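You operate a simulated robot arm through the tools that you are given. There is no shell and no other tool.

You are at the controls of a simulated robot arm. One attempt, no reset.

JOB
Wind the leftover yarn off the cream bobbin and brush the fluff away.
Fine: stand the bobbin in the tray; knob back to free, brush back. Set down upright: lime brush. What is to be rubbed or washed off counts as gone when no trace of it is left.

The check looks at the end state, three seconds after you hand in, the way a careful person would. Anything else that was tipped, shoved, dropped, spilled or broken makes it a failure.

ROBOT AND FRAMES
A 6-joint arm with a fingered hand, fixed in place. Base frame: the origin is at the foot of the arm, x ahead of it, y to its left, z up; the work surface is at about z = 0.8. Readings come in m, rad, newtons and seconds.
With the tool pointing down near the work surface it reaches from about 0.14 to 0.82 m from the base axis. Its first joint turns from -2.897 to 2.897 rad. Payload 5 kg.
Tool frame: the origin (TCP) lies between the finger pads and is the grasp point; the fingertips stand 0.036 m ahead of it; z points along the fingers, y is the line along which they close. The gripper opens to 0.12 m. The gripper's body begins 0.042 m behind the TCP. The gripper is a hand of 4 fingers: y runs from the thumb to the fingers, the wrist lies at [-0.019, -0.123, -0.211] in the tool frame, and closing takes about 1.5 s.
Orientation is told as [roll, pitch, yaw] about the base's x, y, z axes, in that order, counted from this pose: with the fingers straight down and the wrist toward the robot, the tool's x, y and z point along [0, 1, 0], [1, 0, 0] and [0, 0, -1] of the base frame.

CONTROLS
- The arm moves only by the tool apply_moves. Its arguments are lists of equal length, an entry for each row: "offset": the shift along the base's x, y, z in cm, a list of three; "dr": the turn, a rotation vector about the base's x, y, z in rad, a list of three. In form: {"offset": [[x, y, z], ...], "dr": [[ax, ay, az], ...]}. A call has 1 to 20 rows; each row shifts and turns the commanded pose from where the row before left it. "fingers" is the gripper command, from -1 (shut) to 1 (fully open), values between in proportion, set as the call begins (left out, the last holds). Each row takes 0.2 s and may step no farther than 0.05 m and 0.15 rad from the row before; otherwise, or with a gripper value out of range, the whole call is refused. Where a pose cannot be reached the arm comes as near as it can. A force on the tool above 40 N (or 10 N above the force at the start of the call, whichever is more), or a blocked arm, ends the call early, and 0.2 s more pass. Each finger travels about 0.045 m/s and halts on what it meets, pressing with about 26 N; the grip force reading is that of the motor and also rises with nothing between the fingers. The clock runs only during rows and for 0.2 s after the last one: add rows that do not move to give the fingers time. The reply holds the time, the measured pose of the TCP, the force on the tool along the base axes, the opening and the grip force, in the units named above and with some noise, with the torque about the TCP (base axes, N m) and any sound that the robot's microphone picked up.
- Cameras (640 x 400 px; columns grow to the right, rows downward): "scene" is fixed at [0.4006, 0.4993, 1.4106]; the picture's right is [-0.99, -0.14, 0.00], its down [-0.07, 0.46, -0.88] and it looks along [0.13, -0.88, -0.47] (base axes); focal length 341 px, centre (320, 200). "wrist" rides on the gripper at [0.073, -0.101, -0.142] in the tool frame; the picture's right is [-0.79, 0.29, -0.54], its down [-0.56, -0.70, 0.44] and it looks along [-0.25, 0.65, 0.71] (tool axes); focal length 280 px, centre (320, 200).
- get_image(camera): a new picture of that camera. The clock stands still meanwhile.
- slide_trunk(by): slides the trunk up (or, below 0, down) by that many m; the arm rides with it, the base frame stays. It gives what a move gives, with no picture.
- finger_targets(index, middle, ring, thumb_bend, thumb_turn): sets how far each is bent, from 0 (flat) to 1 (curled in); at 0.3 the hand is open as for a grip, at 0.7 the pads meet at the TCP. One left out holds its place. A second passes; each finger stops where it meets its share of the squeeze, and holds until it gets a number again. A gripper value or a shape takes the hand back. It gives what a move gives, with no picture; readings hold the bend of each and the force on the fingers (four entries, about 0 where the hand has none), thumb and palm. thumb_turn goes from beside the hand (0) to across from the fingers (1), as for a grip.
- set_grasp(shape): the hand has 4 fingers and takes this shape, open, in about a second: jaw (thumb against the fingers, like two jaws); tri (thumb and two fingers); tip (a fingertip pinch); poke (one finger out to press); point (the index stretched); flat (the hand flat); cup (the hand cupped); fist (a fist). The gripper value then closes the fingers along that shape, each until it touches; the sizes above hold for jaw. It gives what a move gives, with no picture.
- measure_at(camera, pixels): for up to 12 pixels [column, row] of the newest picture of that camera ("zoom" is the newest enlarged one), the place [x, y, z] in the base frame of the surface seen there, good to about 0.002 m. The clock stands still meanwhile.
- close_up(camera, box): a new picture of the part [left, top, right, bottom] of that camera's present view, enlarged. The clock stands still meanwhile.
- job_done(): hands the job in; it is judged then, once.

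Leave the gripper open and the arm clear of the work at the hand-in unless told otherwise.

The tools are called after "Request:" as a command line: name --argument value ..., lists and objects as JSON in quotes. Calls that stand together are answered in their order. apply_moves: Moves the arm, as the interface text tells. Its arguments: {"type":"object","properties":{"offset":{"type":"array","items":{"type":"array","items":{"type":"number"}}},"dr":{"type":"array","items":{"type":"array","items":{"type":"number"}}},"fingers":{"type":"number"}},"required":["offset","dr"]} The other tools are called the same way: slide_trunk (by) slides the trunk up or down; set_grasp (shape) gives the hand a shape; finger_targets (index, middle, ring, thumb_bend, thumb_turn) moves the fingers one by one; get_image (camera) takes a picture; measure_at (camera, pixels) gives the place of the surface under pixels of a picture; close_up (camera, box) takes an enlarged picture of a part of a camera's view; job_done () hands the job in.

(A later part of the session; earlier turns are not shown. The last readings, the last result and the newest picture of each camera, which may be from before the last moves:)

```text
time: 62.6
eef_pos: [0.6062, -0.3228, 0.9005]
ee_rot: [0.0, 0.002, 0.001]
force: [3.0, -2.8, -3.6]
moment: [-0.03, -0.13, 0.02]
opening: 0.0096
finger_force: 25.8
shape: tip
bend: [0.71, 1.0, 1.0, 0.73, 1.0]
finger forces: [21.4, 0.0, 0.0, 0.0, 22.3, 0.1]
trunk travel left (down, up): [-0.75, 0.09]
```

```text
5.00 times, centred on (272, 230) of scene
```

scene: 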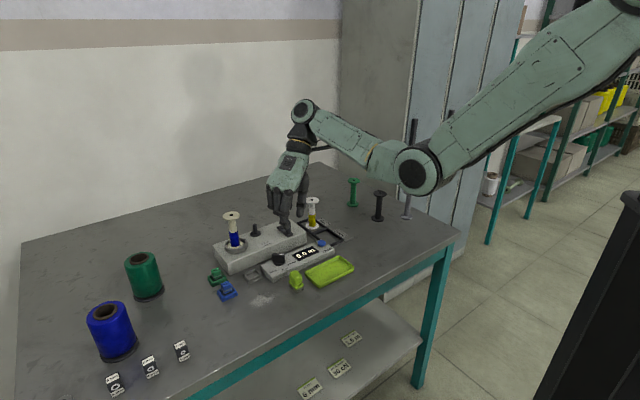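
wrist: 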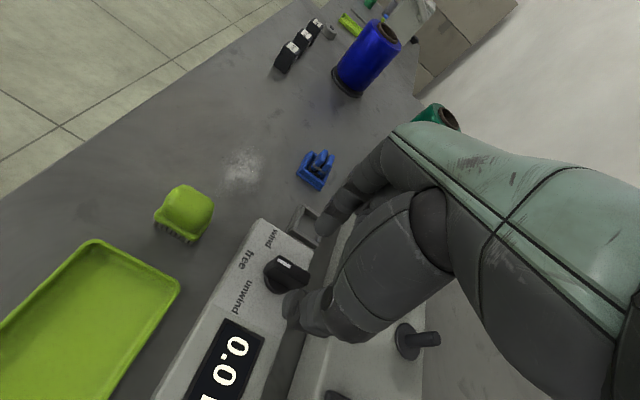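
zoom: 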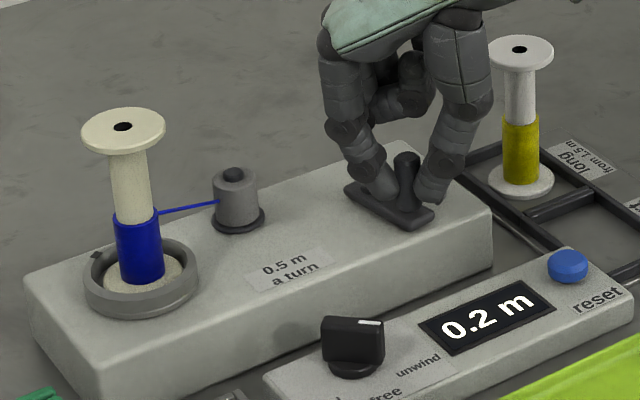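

Clockwise works: the counter reads 0.2 m, the ring has turned and the yarn is going onto the peg. On the far side of the circle the index could come near the peg. So I'll release, re-grip with the hand yawed −45° for clearance, and carry on.

Request:
apply_moves --offset '[[0, 0, 0], [0, 0, 0], [0.03, -0.02, 0], [0.03, -0.02, 0], [0.04, -0.02, 0], [0.04, -0.02, 0], [0.04, -0.01, 0], [0.03, 0, 0], [0, 0, 0]]' --dr '[[0, 0, 0], [0, 0, 0], [0, 0, -0.13], [0, 0, -0.13], [0, 0, -0.13], [0, 0, -0.13], [0, 0, -0.13], [0, 0, -0.135], [0, 0, 0]]' --fingers -0.45

Request:
close_up --camera "scene" --box '[222, 190, 322, 270]'

Request:
close_up --camera "wrist" --box '[200, 140, 420, 340]'

```text
time: 64.6
eef_pos: [0.6086, -0.3232, 0.9003]
ee_rot: [0.0, 0.0, -0.787]
force: [0.8, 0.4, 1.0]
moment: [0.0, 0.01, -0.02]
opening: 0.0327
finger_force: 0.0
shape: tip
bend: [0.73, 0.98, 0.99, 0.74, 1.0]
finger forces: [0.0, 0.1, 0.0, 0.0, 0.1, 0.0]
trunk travel left (down, up): [-0.75, 0.09]
```

```text
5.00 times, centred on (272, 230) of scene
```

zoom: 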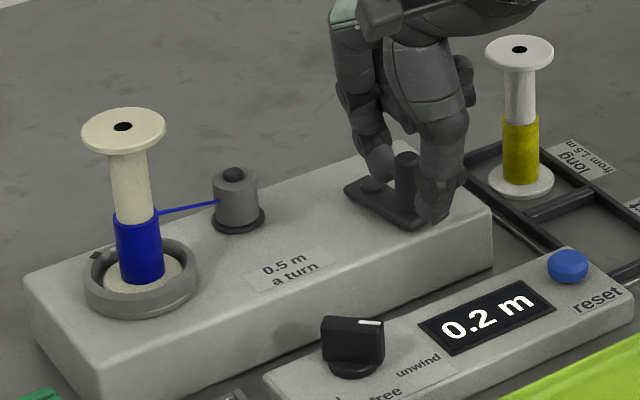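

```text
2.00 times, centred on (310, 240) of wrist
```

zoom: 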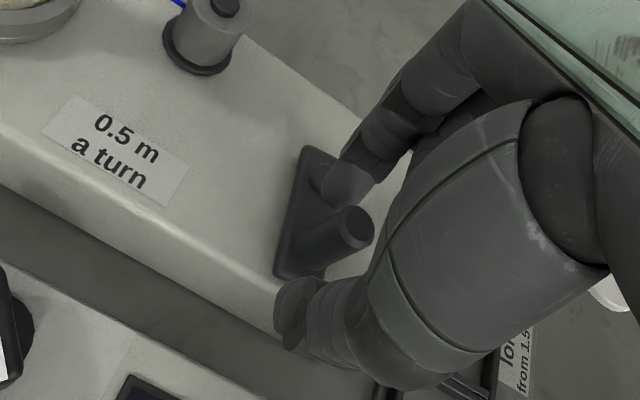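

The handle is between index and thumb, so I'll close.

Request:
apply_moves --offset '[[0, 0, 0], [0, 0, 0], [0, 0, 0], [0, 0, 0]]' --dr '[[0, 0, 0], [0, 0, 0], [0, 0, 0], [0, 0, 0]]' --fingers -1

Request:
close_up --camera "scene" --box '[272, 205, 312, 245]'

Request:
close_up --camera "wrist" --box '[240, 200, 380, 320]'

```text
time: 65.6
eef_pos: [0.6083, -0.3241, 0.8996]
ee_rot: [-0.003, 0.001, -0.785]
force: [0.8, -0.8, -0.7]
moment: [-0.02, -0.09, 0.02]
opening: 0.0097
finger_force: 26.1
shape: tip
bend: [0.71, 1.0, 1.0, 0.72, 1.0]
finger forces: [22.1, 0.0, 0.1, 0.1, 22.6, 0.0]
trunk travel left (down, up): [-0.75, 0.09]
```

```text
10.00 times, centred on (292, 225) of scene
```

zoom: 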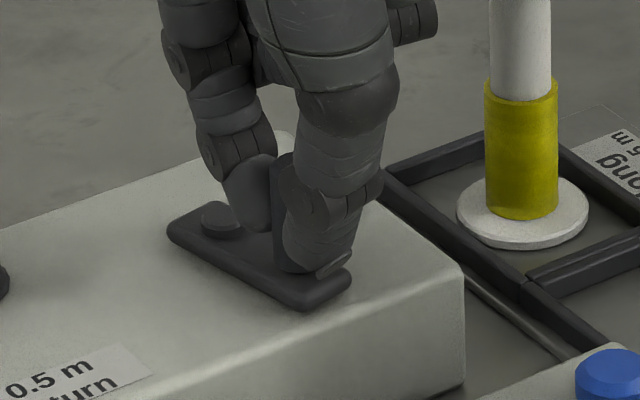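

```text
3.33 times, centred on (310, 260) of wrist
```

zoom: 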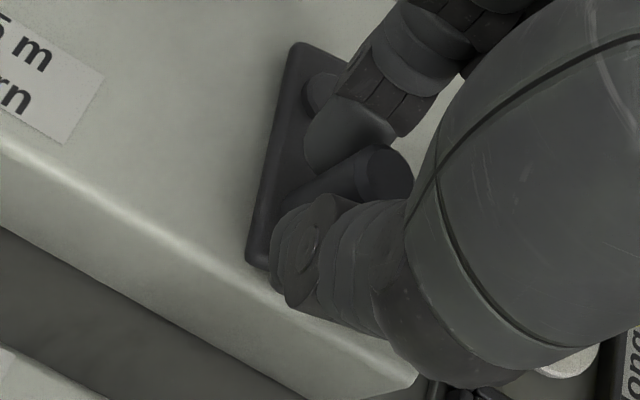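

Held firmly. Now clockwise through the far half, first 90°.

Request:
apply_moves --offset '[[0.427, 0.432, 0], [0.461, 0.386, 0], [0.521, 0.301, 0], [0.565, 0.205, 0], [0.592, 0.105, 0], [0.602, 0, 0], [0.592, -0.105, 0], [0.565, -0.205, 0], [0.521, -0.301, 0], [0, 0, 0]]' --dr '[[0, 0, 0], [0, 0, 0], [0, 0, 0], [0, 0, 0], [0, 0, 0], [0, 0, 0], [0, 0, 0], [0, 0, 0], [0, 0, 0], [0, 0, 0]]'

Request:
close_up --camera "scene" --box '[222, 190, 322, 270]'

```text
time: 67.8
eef_pos: [0.6575, -0.3165, 0.9002]
ee_rot: [0.0, 0.001, -0.786]
force: [0.1, 1.4, -2.4]
moment: [0.03, -0.01, -0.01]
opening: 0.0093
finger_force: 26.0
shape: tip
bend: [0.71, 1.0, 1.0, 0.72, 1.0]
finger forces: [22.0, 0.1, 0.0, 0.1, 23.7, 0.1]
trunk travel left (down, up): [-0.75, 0.09]
```

```text
5.00 times, centred on (272, 230) of scene
```

zoom: 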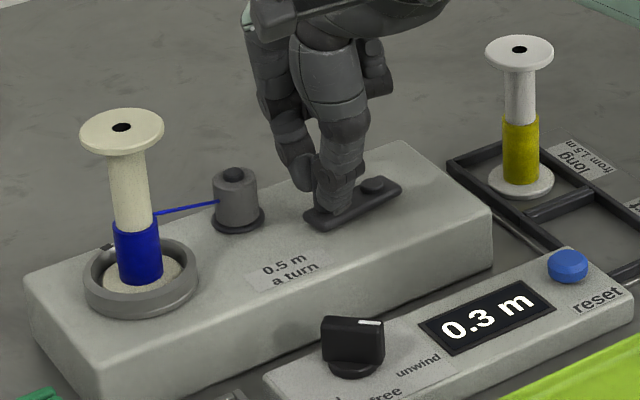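

Counter 0.3 m with low forces and good clearance to the peg. Continuing clockwise 180°.

Request:
apply_moves --offset '[[0.461, -0.386, 0], [0.386, -0.461, 0], [0.301, -0.521, 0], [0.205, -0.565, 0], [0.105, -0.592, 0], [0, -0.602, 0], [-0.105, -0.592, 0], [-0.205, -0.565, 0], [-0.301, -0.521, 0], [0, 0, 0]]' --dr '[[0, 0, 0], [0, 0, 0], [0, 0, 0], [0, 0, 0], [0, 0, 0], [0, 0, 0], [0, 0, 0], [0, 0, 0], [0, 0, 0], [0, 0, 0]]'

Request:
close_up --camera "scene" --box '[222, 190, 322, 270]'

Request:
apply_moves --offset '[[-0.386, -0.461, 0], [-0.461, -0.386, 0], [-0.521, -0.301, 0], [-0.565, -0.205, 0], [-0.592, -0.105, 0], [-0.602, 0, 0], [-0.592, 0.105, 0], [-0.565, 0.205, 0], [-0.521, 0.301, 0], [0, 0, 0]]' --dr '[[0, 0, 0], [0, 0, 0], [0, 0, 0], [0, 0, 0], [0, 0, 0], [0, 0, 0], [0, 0, 0], [0, 0, 0], [0, 0, 0], [0, 0, 0]]'

Request:
close_up --camera "scene" --box '[222, 190, 322, 270]'

```text
time: 70.0
eef_pos: [0.6656, -0.3627, 0.8992]
ee_rot: [-0.001, 0.002, -0.786]
force: [-5.7, 4.7, -3.0]
moment: [0.09, 0.14, -0.04]
opening: 0.0091
finger_force: 26.1
shape: tip
bend: [0.71, 1.0, 1.0, 0.72, 1.0]
finger forces: [17.9, 0.1, 0.1, 0.1, 27.4, 0.0]
trunk travel left (down, up): [-0.75, 0.09]
```

```text
5.00 times, centred on (272, 230) of scene
```

zoom: 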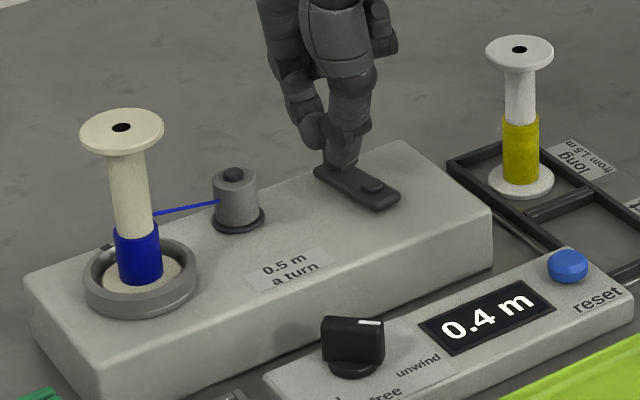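

```text
time: 72.2
eef_pos: [0.6174, -0.3716, 0.9002]
ee_rot: [-0.001, 0.002, -0.786]
force: [3.1, 4.8, -2.5]
moment: [0.13, -0.09, 0.03]
opening: 0.0091
finger_force: 25.7
shape: tip
bend: [0.71, 1.0, 1.0, 0.72, 1.0]
finger forces: [24.2, 0.0, 0.0, 0.0, 25.1, 0.0]
trunk travel left (down, up): [-0.75, 0.09]
```

```text
5.00 times, centred on (272, 230) of scene
```

zoom: 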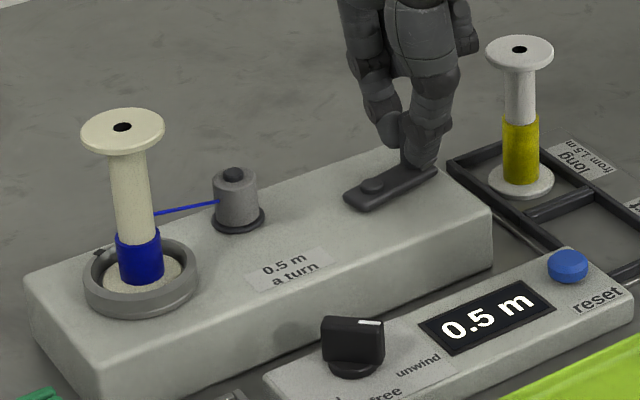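

Counter 0.5 m and the yarn is about half gone. Continuing clockwise another 180° with a slightly smaller radius, since the forces point inward.

Request:
apply_moves --offset '[[-0.411, 0.436, 0], [-0.378, 0.452, 0], [-0.295, 0.511, 0], [-0.201, 0.554, 0], [-0.103, 0.58, 0], [0, 0.59, 0], [0.103, 0.58, 0], [0.201, 0.554, 0], [0.295, 0.511, 0], [0.378, 0.452, 0], [0.452, 0.378, 0], [0.511, 0.295, 0], [0.554, 0.201, 0], [0.58, 0.103, 0], [0.59, 0, 0], [0.58, -0.103, 0], [0.554, -0.201, 0], [0.511, -0.295, 0], [0, 0, 0]]' --dr '[[0, 0, 0], [0, 0, 0], [0, 0, 0], [0, 0, 0], [0, 0, 0], [0, 0, 0], [0, 0, 0], [0, 0, 0], [0, 0, 0], [0, 0, 0], [0, 0, 0], [0, 0, 0], [0, 0, 0], [0, 0, 0], [0, 0, 0], [0, 0, 0], [0, 0, 0], [0, 0, 0], [0, 0, 0]]'

Request:
close_up --camera "scene" --box '[222, 190, 322, 270]'

```text
time: 76.2
eef_pos: [0.6558, -0.3153, 0.8994]
ee_rot: [0.001, 0.0, -0.785]
force: [1.6, 4.1, -2.6]
moment: [0.13, -0.05, -0.02]
opening: 0.0094
finger_force: 25.8
shape: tip
bend: [0.71, 1.0, 1.0, 0.72, 1.0]
finger forces: [20.8, 0.0, 0.0, 0.0, 24.1, 0.1]
trunk travel left (down, up): [-0.75, 0.09]
```

```text
5.00 times, centred on (272, 230) of scene
```

zoom: 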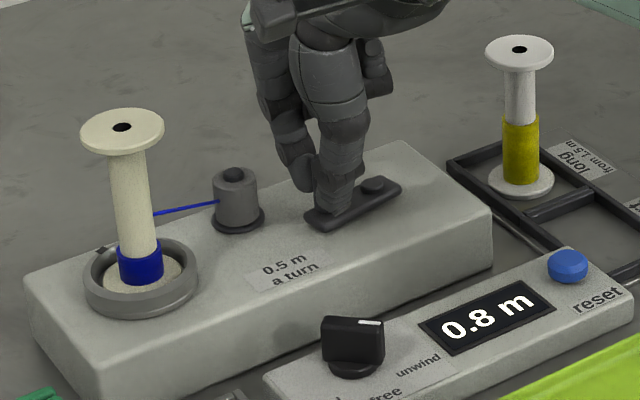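

Counter 0.8 m, with a constant +y force, so the centre is about 1 mm further +y. I'll continue 180° with that correction.

Request:
apply_moves --offset '[[0.452, -0.278, 0], [0.378, -0.452, 0], [0.295, -0.511, 0], [0.201, -0.554, 0], [0.103, -0.58, 0], [0, -0.59, 0], [-0.103, -0.58, 0], [-0.201, -0.554, 0], [-0.295, -0.511, 0], [-0.378, -0.452, 0], [-0.452, -0.378, 0], [-0.511, -0.295, 0], [-0.554, -0.201, 0], [-0.58, -0.103, 0], [-0.59, 0, 0], [-0.58, 0.103, 0], [-0.554, 0.201, 0], [-0.511, 0.295, 0], [0, 0, 0]]' --dr '[[0, 0, 0], [0, 0, 0], [0, 0, 0], [0, 0, 0], [0, 0, 0], [0, 0, 0], [0, 0, 0], [0, 0, 0], [0, 0, 0], [0, 0, 0], [0, 0, 0], [0, 0, 0], [0, 0, 0], [0, 0, 0], [0, 0, 0], [0, 0, 0], [0, 0, 0], [0, 0, 0], [0, 0, 0]]'

Request:
close_up --camera "scene" --box '[222, 190, 322, 270]'

```text
time: 80.2
eef_pos: [0.6185, -0.37, 0.8991]
ee_rot: [0.001, 0.002, -0.785]
force: [0.9, 0.2, -4.4]
moment: [0.01, -0.03, 0.01]
opening: 0.0091
finger_force: 26.0
shape: tip
bend: [0.71, 1.0, 1.0, 0.72, 1.0]
finger forces: [19.4, 0.0, 0.0, 0.0, 22.9, 0.0]
trunk travel left (down, up): [-0.75, 0.09]
```

```text
5.00 times, centred on (272, 230) of scene
```

zoom: 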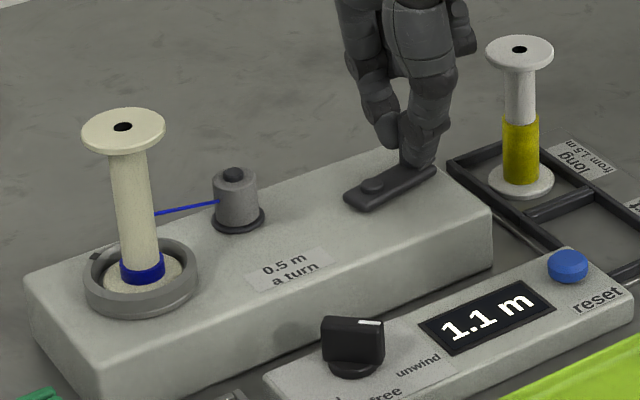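

1.1 m and only a thin band is left. Another 180°.

Request:
apply_moves --offset '[[-0.452, 0.378, 0], [-0.378, 0.452, 0], [-0.295, 0.511, 0], [-0.201, 0.554, 0], [-0.103, 0.58, 0], [0, 0.59, 0], [0.103, 0.58, 0], [0.201, 0.554, 0], [0.295, 0.511, 0], [0.378, 0.452, 0], [0.452, 0.378, 0], [0.511, 0.295, 0], [0.554, 0.201, 0], [0.58, 0.103, 0], [0.59, 0, 0], [0.58, -0.103, 0], [0.554, -0.201, 0], [0.511, -0.295, 0], [0, 0, 0]]' --dr '[[0, 0, 0], [0, 0, 0], [0, 0, 0], [0, 0, 0], [0, 0, 0], [0, 0, 0], [0, 0, 0], [0, 0, 0], [0, 0, 0], [0, 0, 0], [0, 0, 0], [0, 0, 0], [0, 0, 0], [0, 0, 0], [0, 0, 0], [0, 0, 0], [0, 0, 0], [0, 0, 0], [0, 0, 0]]'

Request:
close_up --camera "scene" --box '[222, 190, 322, 270]'

Request:
close_up --camera "scene" --box '[225, 220, 265, 260]'

```text
time: 84.2
eef_pos: [0.6593, -0.3148, 0.9007]
ee_rot: [-0.001, 0.001, -0.785]
force: [0.6, 2.1, -2.3]
moment: [0.04, -0.07, -0.04]
opening: 0.009
finger_force: 25.9
shape: tip
bend: [0.71, 1.0, 1.0, 0.72, 1.0]
finger forces: [20.3, 0.0, 0.1, 0.1, 23.1, 0.0]
trunk travel left (down, up): [-0.75, 0.09]
```

```text
5.00 times, centred on (272, 230) of scene
```

zoom: 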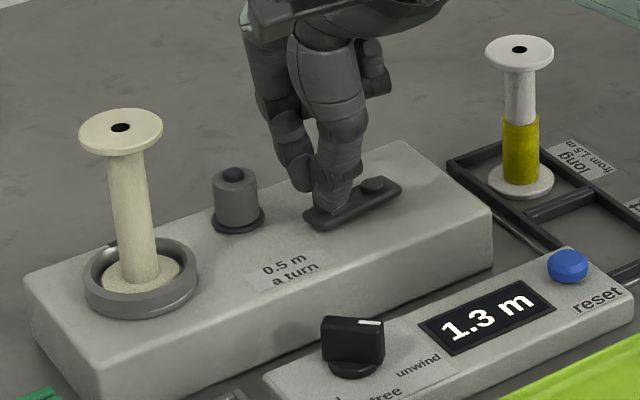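

```text
10.00 times, centred on (245, 240) of scene
```

zoom: 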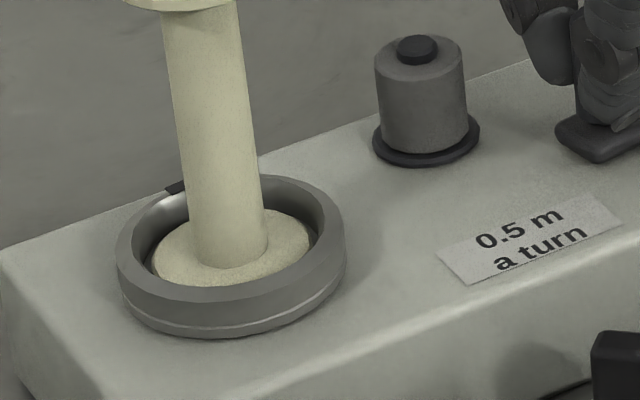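

All yarn is off: the stem is bare, the strand is gone and the counter shows 1.3 m. I'll release the handle and rise.

Request:
apply_moves --offset '[[0, 0, 0], [0, 0, 0], [0, 0, 0], [0, 0, 1.5], [0, 0, 3], [0, 0, 4], [0, 0, 4.5], [0, 0, 0]]' --dr '[[0, 0, 0], [0, 0, 0], [0, 0, 0], [0, 0, 0], [0, 0, 0], [0, 0, 0], [0, 0, 0], [0, 0, 0]]' --fingers -0.2

Request:
apply_moves --offset '[[-0.5, 0.6, 0], [-0.5, 0.6, 0], [-0.4, 0.6, 0], [-0.4, 0.6, 0], [-0.4, 0.6, 0], [-0.4, 0.6, 0], [-0.4, 0.6, 0], [-0.3, 0.6, 0], [-0.3, 0.6, 0], [-0.3, 0.6, 0], [-0.1, 0.6, 0], [-0.1, 0.6, 0], [-0.1, 0.6, 0], [0, 0.6, 0], [0, 0.6, 0], [0, 0, 0]]' --dr '[[0, 0, 0.139], [0, 0, 0.139], [0, 0, 0.139], [0, 0, 0.139], [0, 0, 0.139], [0, 0, 0.139], [0, 0, 0.139], [0, 0, 0.139], [0, 0, 0.139], [0, 0, 0.139], [0, 0, 0.139], [0, 0, 0.139], [0, 0, 0.139], [0, 0, 0.139], [0, 0, 0.139], [0, 0, 0]]'

Request:
get_image --camera "scene"

Request:
get_image --camera "wrist"

```text
time: 86.0
eef_pos: [0.6577, -0.3156, 1.0311]
ee_rot: [-0.001, 0.0, -0.786]
force: [-0.5, -0.1, -0.3]
moment: [0.04, 0.02, 0.01]
opening: 0.0478
finger_force: 0.1
shape: tip
bend: [0.73, 0.98, 0.99, 0.73, 1.0]
finger forces: [0.0, 0.1, 0.0, 0.0, 0.0, 0.0]
trunk travel left (down, up): [-0.75, 0.09]
```

```text
time: 89.4
eef_pos: [0.6142, -0.2245, 1.0304]
ee_rot: [0.001, -0.001, 1.301]
force: [-0.5, 0.0, -0.3]
moment: [0.01, 0.01, -0.01]
opening: 0.0479
finger_force: 0.1
shape: tip
bend: [0.73, 0.98, 0.99, 0.73, 1.0]
finger forces: [0.0, 0.0, 0.0, 0.1, 0.0, 0.1]
trunk travel left (down, up): [-0.75, 0.09]
```

```text
taken
```

scene: 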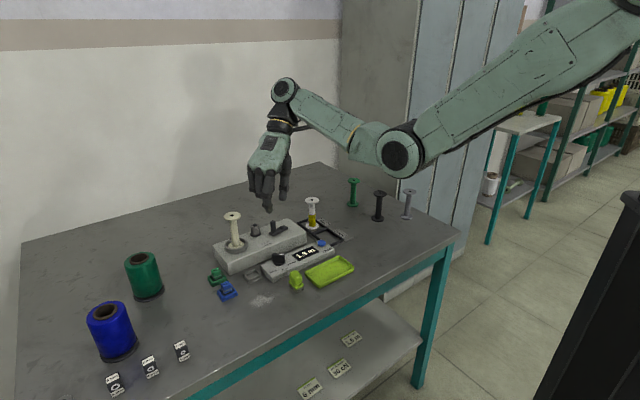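

```text
taken
```

wrist: 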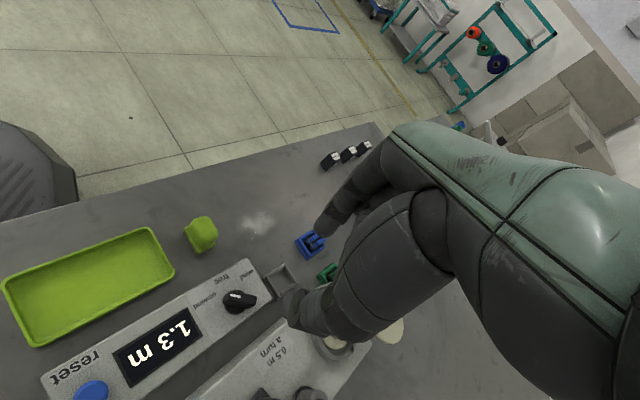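

The hand is over the knob at yaw 1.3. I'll shift 4 mm in +y and go down so the tips straddle the blade.

Request:
apply_moves --offset '[[0, 0.4, -4], [0, 0, -4], [0, 0, -4], [0, 0, -2], [0, 0, 0]]' --dr '[[0, 0, 0], [0, 0, 0], [0, 0, 0], [0, 0, 0], [0, 0, 0]]'

Request:
close_up --camera "wrist" --box '[220, 180, 400, 340]'

Request:
close_up --camera "scene" --box '[242, 205, 322, 275]'

```text
time: 90.6
eef_pos: [0.6158, -0.2195, 0.8893]
ee_rot: [0.001, 0.001, 1.298]
force: [-0.3, -0.1, 0.8]
moment: [-0.01, 0.04, 0.0]
opening: 0.0477
finger_force: 0.1
shape: tip
bend: [0.73, 0.98, 0.99, 0.73, 1.0]
finger forces: [0.0, 0.1, 0.1, 0.1, 0.0, 0.1]
trunk travel left (down, up): [-0.75, 0.09]
```

```text
2.50 times, centred on (310, 260) of wrist
```

zoom: 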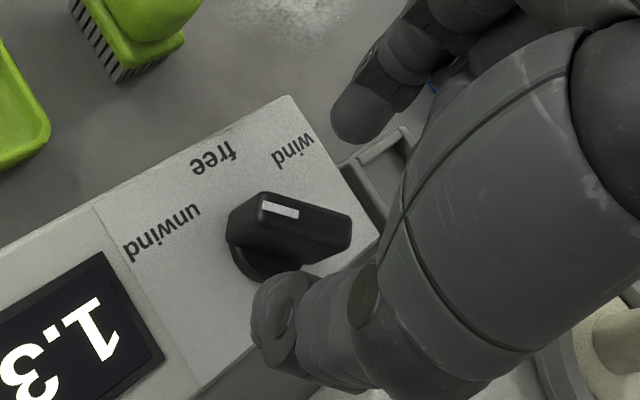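

```text
5.71 times, centred on (282, 240) of scene
```

zoom: 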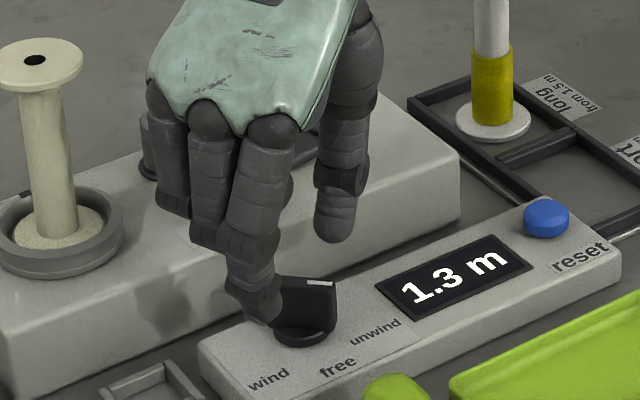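

Aligned. Down another 2.7 cm, then close.

Request:
apply_moves --offset '[[0, 0, -1.2], [0, 0, -1], [0, 0, -0.5], [0, 0, 0]]' --dr '[[0, 0, 0], [0, 0, 0], [0, 0, 0], [0, 0, 0]]'

Request:
close_up --camera "wrist" --box '[220, 180, 400, 340]'

Request:
close_up --camera "scene" --box '[242, 205, 322, 275]'

```text
time: 91.6
eef_pos: [0.616, -0.2214, 0.8629]
ee_rot: [0.0, 0.0, 1.298]
force: [0.0, -1.0, -0.1]
moment: [0.0, 0.03, 0.03]
opening: 0.0478
finger_force: 0.1
shape: tip
bend: [0.73, 0.98, 0.99, 0.73, 1.0]
finger forces: [0.1, 0.0, 0.0, 0.0, 0.0, 0.1]
trunk travel left (down, up): [-0.75, 0.09]
```

```text
2.50 times, centred on (310, 260) of wrist
```

zoom: 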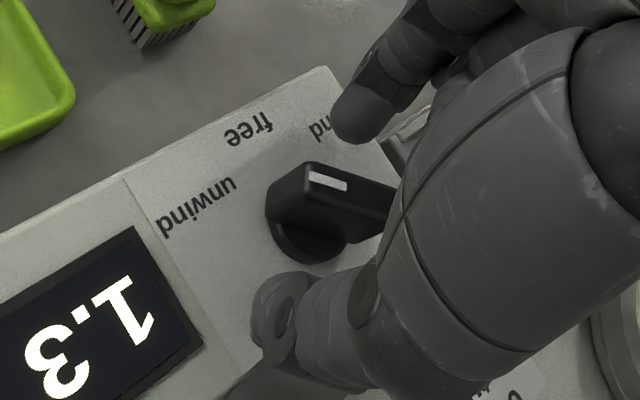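

```text
5.71 times, centred on (282, 240) of scene
```

zoom: 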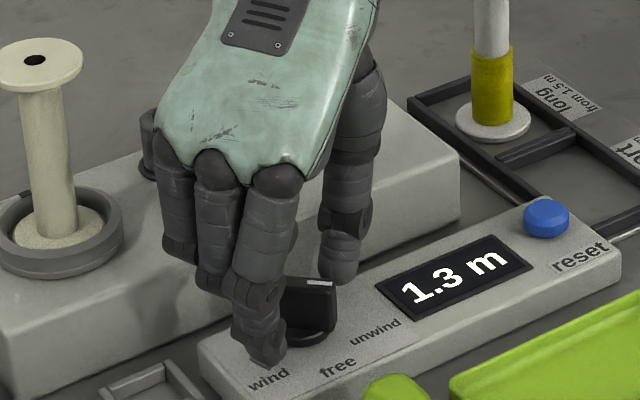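

The tips straddle the blade. Closing.

Request:
apply_moves --offset '[[0, 0, 0], [0, 0, 0], [0, 0, 0], [0, 0, 0], [0, 0, 0]]' --dr '[[0, 0, 0], [0, 0, 0], [0, 0, 0], [0, 0, 0], [0, 0, 0]]' --fingers -1

Request:
close_up --camera "wrist" --box '[220, 180, 400, 340]'

```text
time: 92.8
eef_pos: [0.6167, -0.2213, 0.8615]
ee_rot: [-0.001, 0.001, 1.299]
force: [-0.2, -0.7, -1.7]
moment: [0.03, 0.02, 0.0]
opening: 0.0074
finger_force: 25.8
shape: tip
bend: [0.68, 1.0, 1.0, 0.73, 1.0]
finger forces: [22.1, 0.0, 0.0, 0.1, 22.5, 0.0]
trunk travel left (down, up): [-0.75, 0.09]
```

```text
2.50 times, centred on (310, 260) of wrist
```

zoom: 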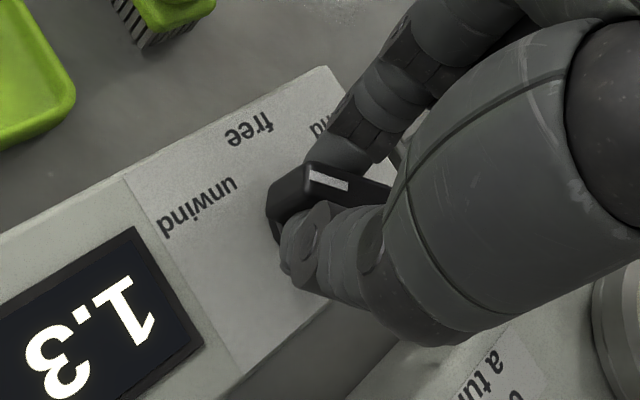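

Gripped. Turning clockwise by 0.6 rad, back towards "free".

Request:
apply_moves --offset '[[0, 0, 0], [0, 0, 0], [0, 0, 0], [0, 0, 0], [0, 0, 0], [0, 0, 0], [0, 0, 0]]' --dr '[[0, 0, -0.1], [0, 0, -0.1], [0, 0, -0.1], [0, 0, -0.1], [0, 0, -0.1], [0, 0, -0.1], [0, 0, 0]]'

Request:
close_up --camera "wrist" --box '[220, 180, 400, 340]'

Request:
close_up --camera "scene" --box '[262, 240, 302, 280]'

```text
time: 94.4
eef_pos: [0.6151, -0.2193, 0.8615]
ee_rot: [-0.001, 0.002, 0.698]
force: [3.9, 3.6, -1.1]
moment: [0.15, -0.15, -0.01]
opening: 0.0074
finger_force: 25.8
shape: tip
bend: [0.68, 1.0, 1.0, 0.73, 1.0]
finger forces: [26.3, 0.0, 0.0, 0.0, 21.6, 0.0]
trunk travel left (down, up): [-0.75, 0.09]
```

```text
2.50 times, centred on (310, 260) of wrist
```

zoom: 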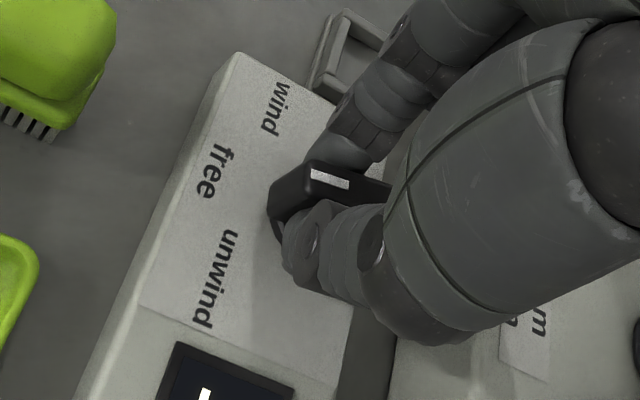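

```text
10.00 times, centred on (282, 260) of scene
```

zoom: 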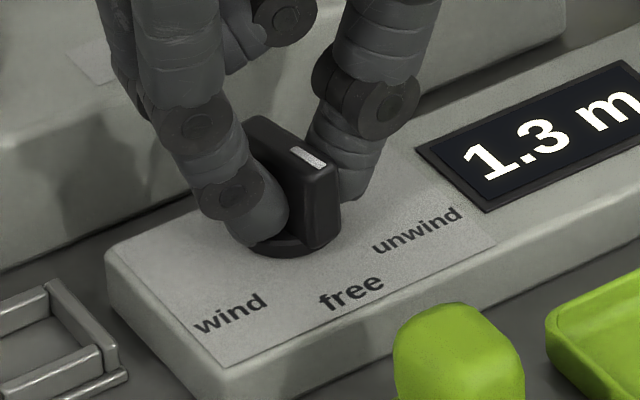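

The pointer is almost at "free", with about 10° to go. A further 0.17 rad clockwise.

Request:
apply_moves --offset '[[0.08, -0.1, 0], [0, 0, 0], [0, 0, 0]]' --dr '[[0, 0, -0.09], [0, 0, -0.08], [0, 0, 0]]'

Request:
close_up --camera "scene" --box '[262, 240, 302, 280]'

```text
time: 95.2
eef_pos: [0.6169, -0.221, 0.8619]
ee_rot: [0.0, 0.001, 0.53]
force: [2.3, 9.1, -2.5]
moment: [0.26, -0.14, 0.05]
opening: 0.0069
finger_force: 26.4
shape: tip
bend: [0.68, 1.0, 1.0, 0.73, 1.0]
finger forces: [29.1, 0.0, 0.0, 0.0, 21.0, 0.0]
trunk travel left (down, up): [-0.75, 0.09]
```

```text
10.00 times, centred on (282, 260) of scene
```

zoom: 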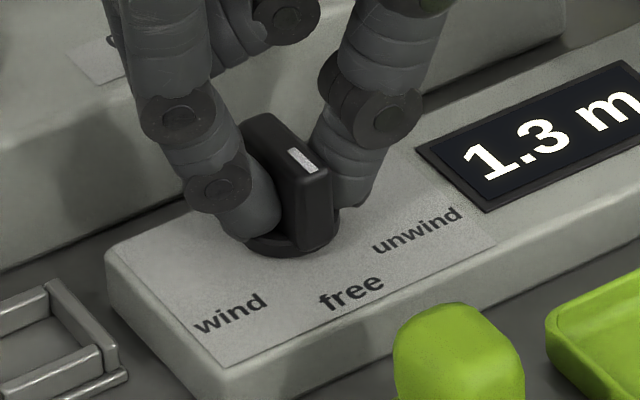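

The mark now matches its original "free" direction. I'll open, rise and confirm.

Request:
apply_moves --offset '[[0, 0, 0], [0, 0, 0], [0, 0, 0], [0, 0, 1.5], [0, 0, 2.5], [0, 0, 4], [0, 0, 4], [0, 0, 0]]' --dr '[[0, 0, 0], [0, 0, 0], [0, 0, 0], [0, 0, 0], [0, 0, 0], [0, 0, 0], [0, 0, 0], [0, 0, 0]]' --fingers -0.2

Request:
close_up --camera "scene" --box '[262, 240, 302, 280]'

Request:
close_up --camera "scene" --box '[200, 190, 360, 310]'

```text
time: 97.0
eef_pos: [0.6153, -0.2209, 0.9838]
ee_rot: [-0.001, 0.0, 0.529]
force: [0.6, 0.5, 0.6]
moment: [-0.04, 0.0, -0.04]
opening: 0.0477
finger_force: 0.1
shape: tip
bend: [0.73, 0.98, 0.99, 0.73, 1.0]
finger forces: [0.0, 0.0, 0.1, 0.0, 0.0, 0.1]
trunk travel left (down, up): [-0.75, 0.09]
```

```text
10.00 times, centred on (282, 260) of scene
```

zoom: 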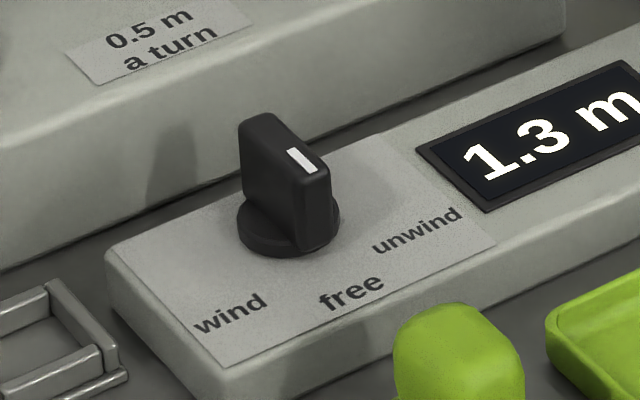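

```text
3.33 times, centred on (280, 250) of scene
```

zoom: 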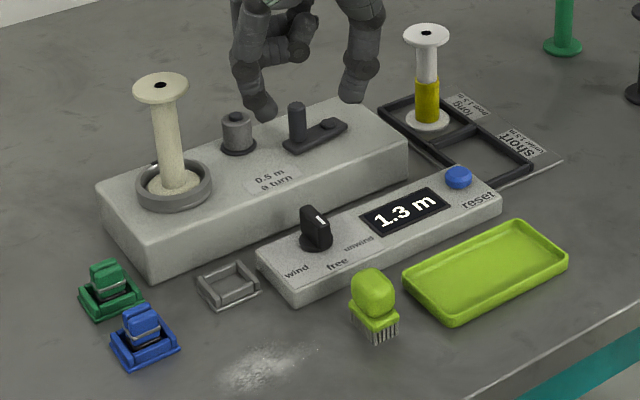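

The knob is exactly at "free" and the counter box is unharmed. Next I'll measure the bobbin's top flange and the lime tray's inside.

Request:
measure_at --camera "zoom" --pixels '[[136, 90], [187, 88], [161, 74], [161, 100], [145, 80], [178, 96], [425, 275], [515, 235], [550, 262], [460, 308], [485, 270], [440, 290]]'

Request:
close_up --camera "scene" --box '[300, 245, 360, 295]'

Request:
measure_at --camera "zoom" --pixels '[[60, 205], [365, 55], [505, 155], [190, 335], [270, 195], [100, 215], [360, 85], [465, 165], [190, 295], [300, 170], [250, 230], [400, 130]]'

Request:
set_grasp --shape "jaw"

```text
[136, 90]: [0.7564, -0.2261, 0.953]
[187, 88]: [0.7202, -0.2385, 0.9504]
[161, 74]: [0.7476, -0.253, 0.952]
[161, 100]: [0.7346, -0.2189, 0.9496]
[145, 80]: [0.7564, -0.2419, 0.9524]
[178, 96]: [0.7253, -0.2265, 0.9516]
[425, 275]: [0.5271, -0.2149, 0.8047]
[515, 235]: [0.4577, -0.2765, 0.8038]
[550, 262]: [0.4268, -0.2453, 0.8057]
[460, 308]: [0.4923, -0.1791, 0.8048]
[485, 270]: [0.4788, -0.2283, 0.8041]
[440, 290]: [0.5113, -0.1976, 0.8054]
```

```text
8.00 times, centred on (330, 270) of scene
```

zoom: 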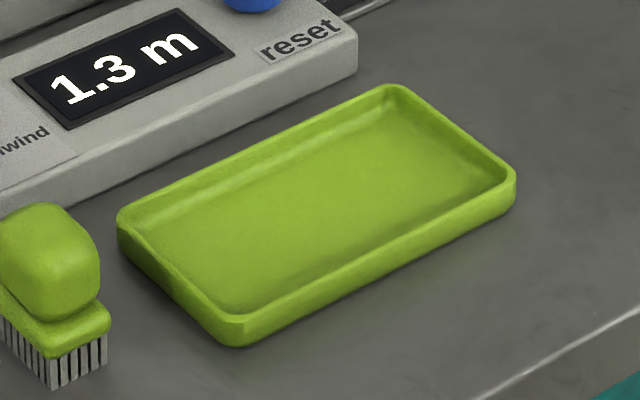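

```text
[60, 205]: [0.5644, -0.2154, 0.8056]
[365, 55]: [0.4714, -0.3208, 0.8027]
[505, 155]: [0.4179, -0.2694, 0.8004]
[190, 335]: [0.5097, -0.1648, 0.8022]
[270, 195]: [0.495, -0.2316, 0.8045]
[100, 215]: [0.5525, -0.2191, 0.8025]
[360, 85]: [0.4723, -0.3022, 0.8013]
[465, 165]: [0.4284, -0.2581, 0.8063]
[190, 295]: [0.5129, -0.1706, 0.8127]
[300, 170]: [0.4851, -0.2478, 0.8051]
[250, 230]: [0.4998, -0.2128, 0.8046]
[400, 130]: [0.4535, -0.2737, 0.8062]
```

```text
time: 97.9
eef_pos: [0.6161, -0.2223, 0.9832]
ee_rot: [0.0, 0.0, 0.529]
force: [0.0, -0.8, 0.5]
moment: [0.04, 0.02, -0.03]
opening: 0.1198
finger_force: 0.1
shape: jaw
bend: [0.3, 0.3, 0.3, 0.3, 0.98]
finger forces: [0.0, 0.0, 0.0, 0.0, 0.1, 0.0]
trunk travel left (down, up): [-0.75, 0.09]
```

The bobbin top is centred near (0.740,-0.236) at z 0.9525. The tray floor centre is (0.476,-0.229) at z 0.8045. I'll raise the open jaw hand and hover over the bobbin at yaw 45°.

Request:
apply_moves --offset '[[0, 0, 4], [0, 0, 3], [3, 0, 0], [4, -0.4, 0], [4, -0.4, 0], [1.1, 0, 0], [0, 0, -1.5], [0, 0, 0]]' --dr '[[0, 0, 0.13], [0, 0, 0.126], [0, 0, 0], [0, 0, 0], [0, 0, 0], [0, 0, 0], [0, 0, 0], [0, 0, 0]]'

Request:
get_image --camera "wrist"

Request:
close_up --camera "scene" --box '[200, 140, 300, 260]'

```text
time: 99.7
eef_pos: [0.7371, -0.2292, 1.0388]
ee_rot: [0.001, 0.002, 0.785]
force: [0.9, 0.2, 0.1]
moment: [0.01, 0.01, 0.05]
opening: 0.1197
finger_force: 0.0
shape: jaw
bend: [0.3, 0.3, 0.3, 0.3, 0.98]
finger forces: [0.0, 0.0, 0.0, 0.1, 0.0, 0.0]
trunk travel left (down, up): [-0.75, 0.09]
```

```text
taken
```

wrist: 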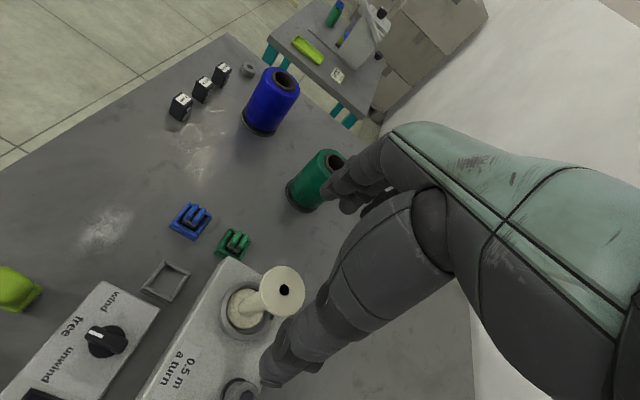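

```text
3.33 times, centred on (250, 200) of scene
```

zoom: 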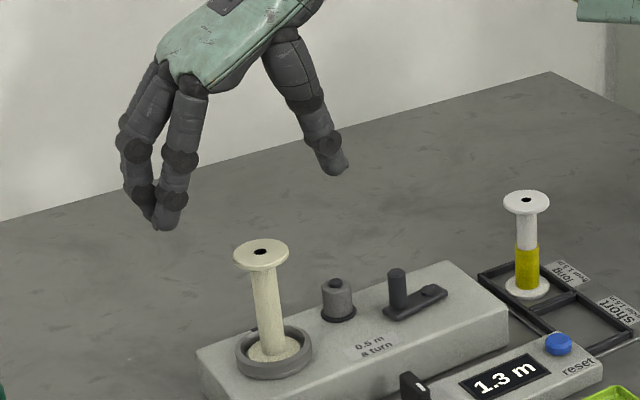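

The hole shows at (285,290), which matches my prediction of (284,286). I'll go down so the pads are at the flange, then close.

Request:
apply_moves --offset '[[0, 0, -3], [0, 0, -3], [0, 0, -2], [0, 0, -1.4], [0, 0, 0]]' --dr '[[0, 0, 0], [0, 0, 0], [0, 0, 0], [0, 0, 0], [0, 0, 0]]'

Request:
apply_moves --offset '[[0, 0, 0], [0, 0, 0], [0, 0, 0], [0, 0, 0], [0, 0, 0], [0, 0, 0], [0, 0, 0], [0, 0, 0]]' --dr '[[0, 0, 0], [0, 0, 0], [0, 0, 0], [0, 0, 0], [0, 0, 0], [0, 0, 0], [0, 0, 0], [0, 0, 0]]' --fingers -1

Request:
close_up --camera "scene" --box '[200, 170, 280, 260]'

Request:
close_up --camera "wrist" --box '[200, 180, 400, 360]'

```text
time: 100.9
eef_pos: [0.7369, -0.2313, 0.9443]
ee_rot: [0.0, -0.001, 0.784]
force: [0.0, -0.4, 0.8]
moment: [0.0, 0.01, 0.01]
opening: 0.1198
finger_force: 0.1
shape: jaw
bend: [0.3, 0.3, 0.3, 0.3, 0.98]
finger forces: [0.0, 0.0, 0.0, 0.0, 0.0, 0.1]
trunk travel left (down, up): [-0.75, 0.09]
```

```text
time: 102.7
eef_pos: [0.7369, -0.2307, 0.9439]
ee_rot: [0.001, 0.0, 0.782]
force: [0.9, -0.6, -0.4]
moment: [-0.13, 0.01, -0.01]
opening: 0.0167
finger_force: 26.3
shape: jaw
bend: [0.73, 0.62, 0.68, 0.77, 1.0]
finger forces: [10.5, 8.2, 0.1, 0.0, 17.3, 0.0]
trunk travel left (down, up): [-0.75, 0.09]
```

```text
4.44 times, centred on (240, 215) of scene
```

zoom: 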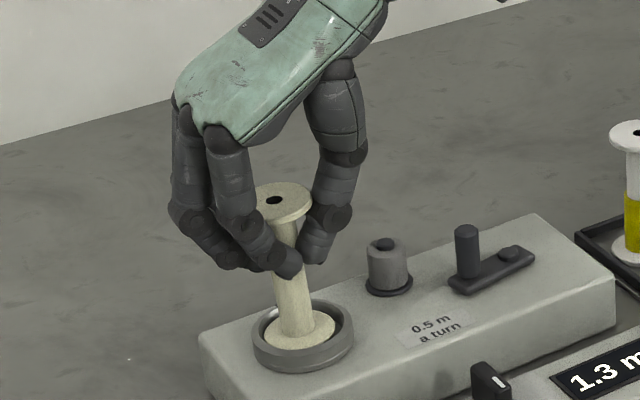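

```text
2.22 times, centred on (300, 270) of wrist
```

zoom: 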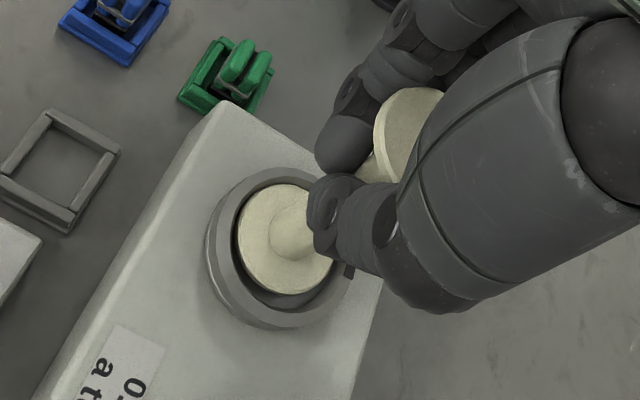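

Held by index, middle finger and thumb. I'll lift gently out of the cup and check the posture.

Request:
apply_moves --offset '[[0, 0, 0.5], [0, 0, 0.7], [0, 0, 1], [0, 0, 2], [0, 0, 3], [0, 0, 0]]' --dr '[[0, 0, 0], [0, 0, 0], [0, 0, 0], [0, 0, 0], [0, 0, 0], [0, 0, 0]]'

Request:
close_up --camera "scene" --box '[200, 150, 280, 250]'

Request:
close_up --camera "wrist" --box '[200, 180, 400, 360]'

```text
time: 104.1
eef_pos: [0.7371, -0.2302, 1.0153]
ee_rot: [0.0, 0.002, 0.782]
force: [0.2, 0.6, -0.5]
moment: [0.0, 0.01, 0.04]
opening: 0.0157
finger_force: 25.7
shape: jaw
bend: [0.73, 0.61, 0.68, 0.78, 1.0]
finger forces: [1.0, 9.2, 0.0, 0.0, 14.5, 0.0]
trunk travel left (down, up): [-0.75, 0.09]
```

```text
4.00 times, centred on (240, 200) of scene
```

zoom: 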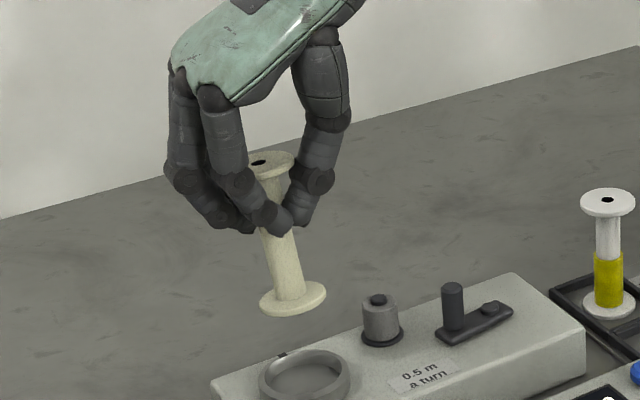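

```text
2.22 times, centred on (300, 270) of wrist
```

zoom: 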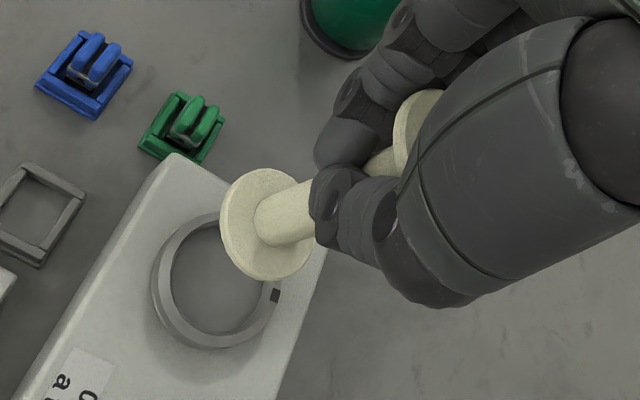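

It's held but leans about 7°, like before. I'll apply the same kind of tilt correction and check.

Request:
apply_moves --offset '[[0, 0, 0], [0, 0, 0], [0, 0, 0]]' --dr '[[-0.035, -0.055, 0], [-0.035, -0.055, 0], [0, 0, 0]]'

Request:
close_up --camera "scene" --box '[220, 170, 280, 240]'

Request:
close_up --camera "wrist" --box '[200, 180, 400, 360]'

```text
time: 104.9
eef_pos: [0.7374, -0.2298, 1.0157]
ee_rot: [-0.127, -0.027, 0.786]
force: [0.1, -0.1, -0.4]
moment: [0.0, -0.04, -0.03]
opening: 0.0159
finger_force: 26.2
shape: jaw
bend: [0.73, 0.61, 0.68, 0.78, 1.0]
finger forces: [1.0, 9.2, 0.0, 0.0, 14.5, 0.0]
trunk travel left (down, up): [-0.75, 0.09]
```

```text
5.71 times, centred on (250, 205) of scene
```

zoom: 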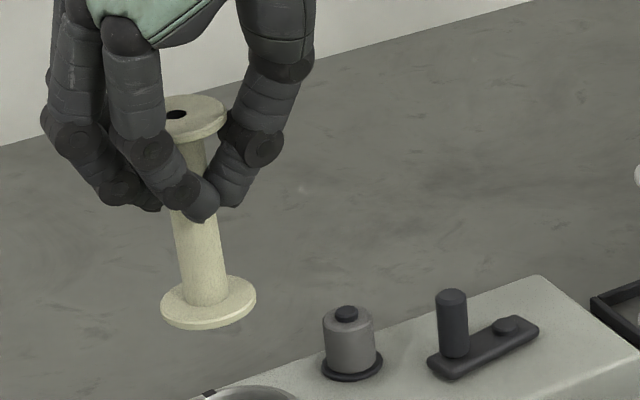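

```text
2.22 times, centred on (300, 270) of wrist
```

zoom: 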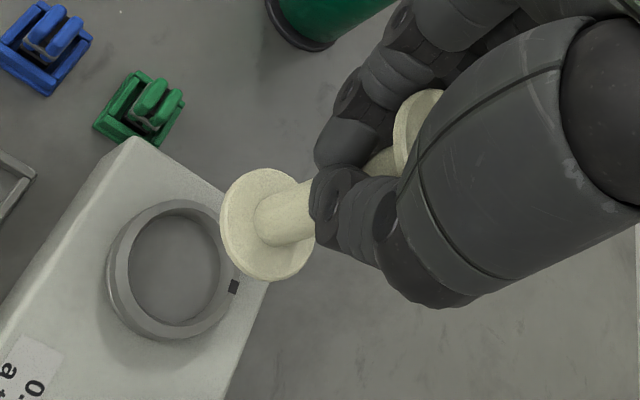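

Nearly upright; a small remaining lean towards −y needs about −0.055 about x. I'll apply it and carry the bobbin over to the tray at height, clear of everything.

Request:
apply_moves --offset '[[0, 0, 1.5], [0, 0, 0], [0, 0, 0]]' --dr '[[-0.055, -0.015, 0], [0, 0, 0], [0, 0, 0]]'

Request:
close_up --camera "scene" --box '[220, 165, 280, 235]'

Request:
measure_at --camera "zoom" --pixels '[[320, 200], [195, 240], [200, 260], [190, 220], [200, 300], [165, 300], [250, 290]]'

```text
time: 105.7
eef_pos: [0.7376, -0.23, 1.032]
ee_rot: [-0.177, 0.001, 0.788]
force: [0.5, -0.2, -1.3]
moment: [-0.02, 0.01, -0.01]
opening: 0.0159
finger_force: 26.2
shape: jaw
bend: [0.73, 0.61, 0.68, 0.78, 1.0]
finger forces: [0.9, 9.2, 0.0, 0.0, 14.5, 0.0]
trunk travel left (down, up): [-0.75, 0.09]
```

```text
5.71 times, centred on (250, 200) of scene
```

zoom: 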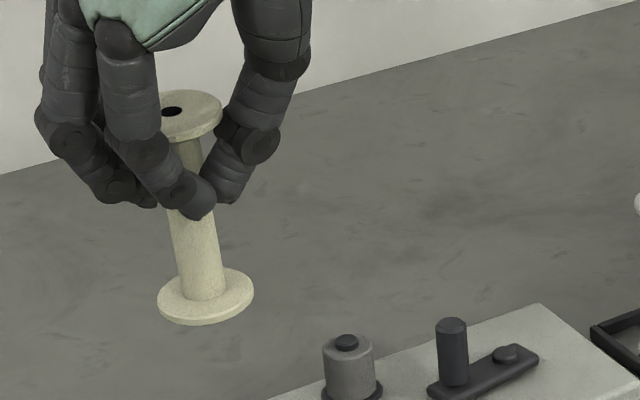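

```text
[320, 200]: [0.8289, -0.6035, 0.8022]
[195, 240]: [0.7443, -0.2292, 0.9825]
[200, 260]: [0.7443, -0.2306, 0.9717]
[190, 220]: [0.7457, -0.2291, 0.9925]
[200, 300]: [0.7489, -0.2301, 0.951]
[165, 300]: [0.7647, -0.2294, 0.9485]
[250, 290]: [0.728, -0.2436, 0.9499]
```

The bobbin is upright, with its bottom 0.087 m below the TCP and its axis at TCP + (0.009,-0.008). I'll carry it at this height to above the tray at (0.470,-0.234).

Request:
apply_moves --offset '[[-4, 0, 0], [-4, 0.1, 0], [-4, 0.1, 0], [-4, 0.1, 0], [-4, 0.1, 0], [-4, 0, 0], [-3.7, 0, 0], [0, 0, 0], [0, 0, 0]]' --dr '[[0, 0, 0], [0, 0, 0], [0, 0, 0], [0, 0, 0], [0, 0, 0], [0, 0, 0], [0, 0, 0], [0, 0, 0], [0, 0, 0]]'

Request:
get_image --camera "scene"

Request:
get_image --camera "wrist"

```text
time: 107.7
eef_pos: [0.4614, -0.2248, 1.0308]
ee_rot: [-0.176, -0.001, 0.788]
force: [-0.3, 0.3, 0.1]
moment: [-0.04, 0.01, -0.02]
opening: 0.0158
finger_force: 25.6
shape: jaw
bend: [0.73, 0.61, 0.68, 0.78, 1.0]
finger forces: [0.6, 9.1, 0.0, 0.0, 14.6, 0.0]
trunk travel left (down, up): [-0.75, 0.09]
```

```text
taken
```

scene: 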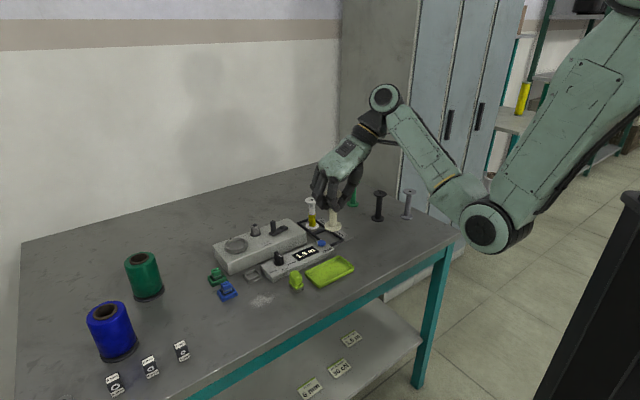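

```text
taken
```

wrist: 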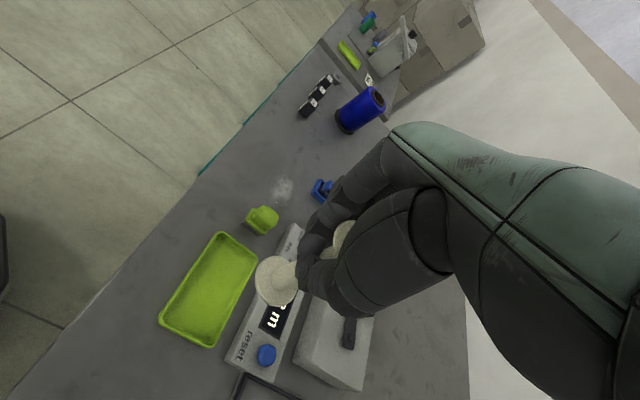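

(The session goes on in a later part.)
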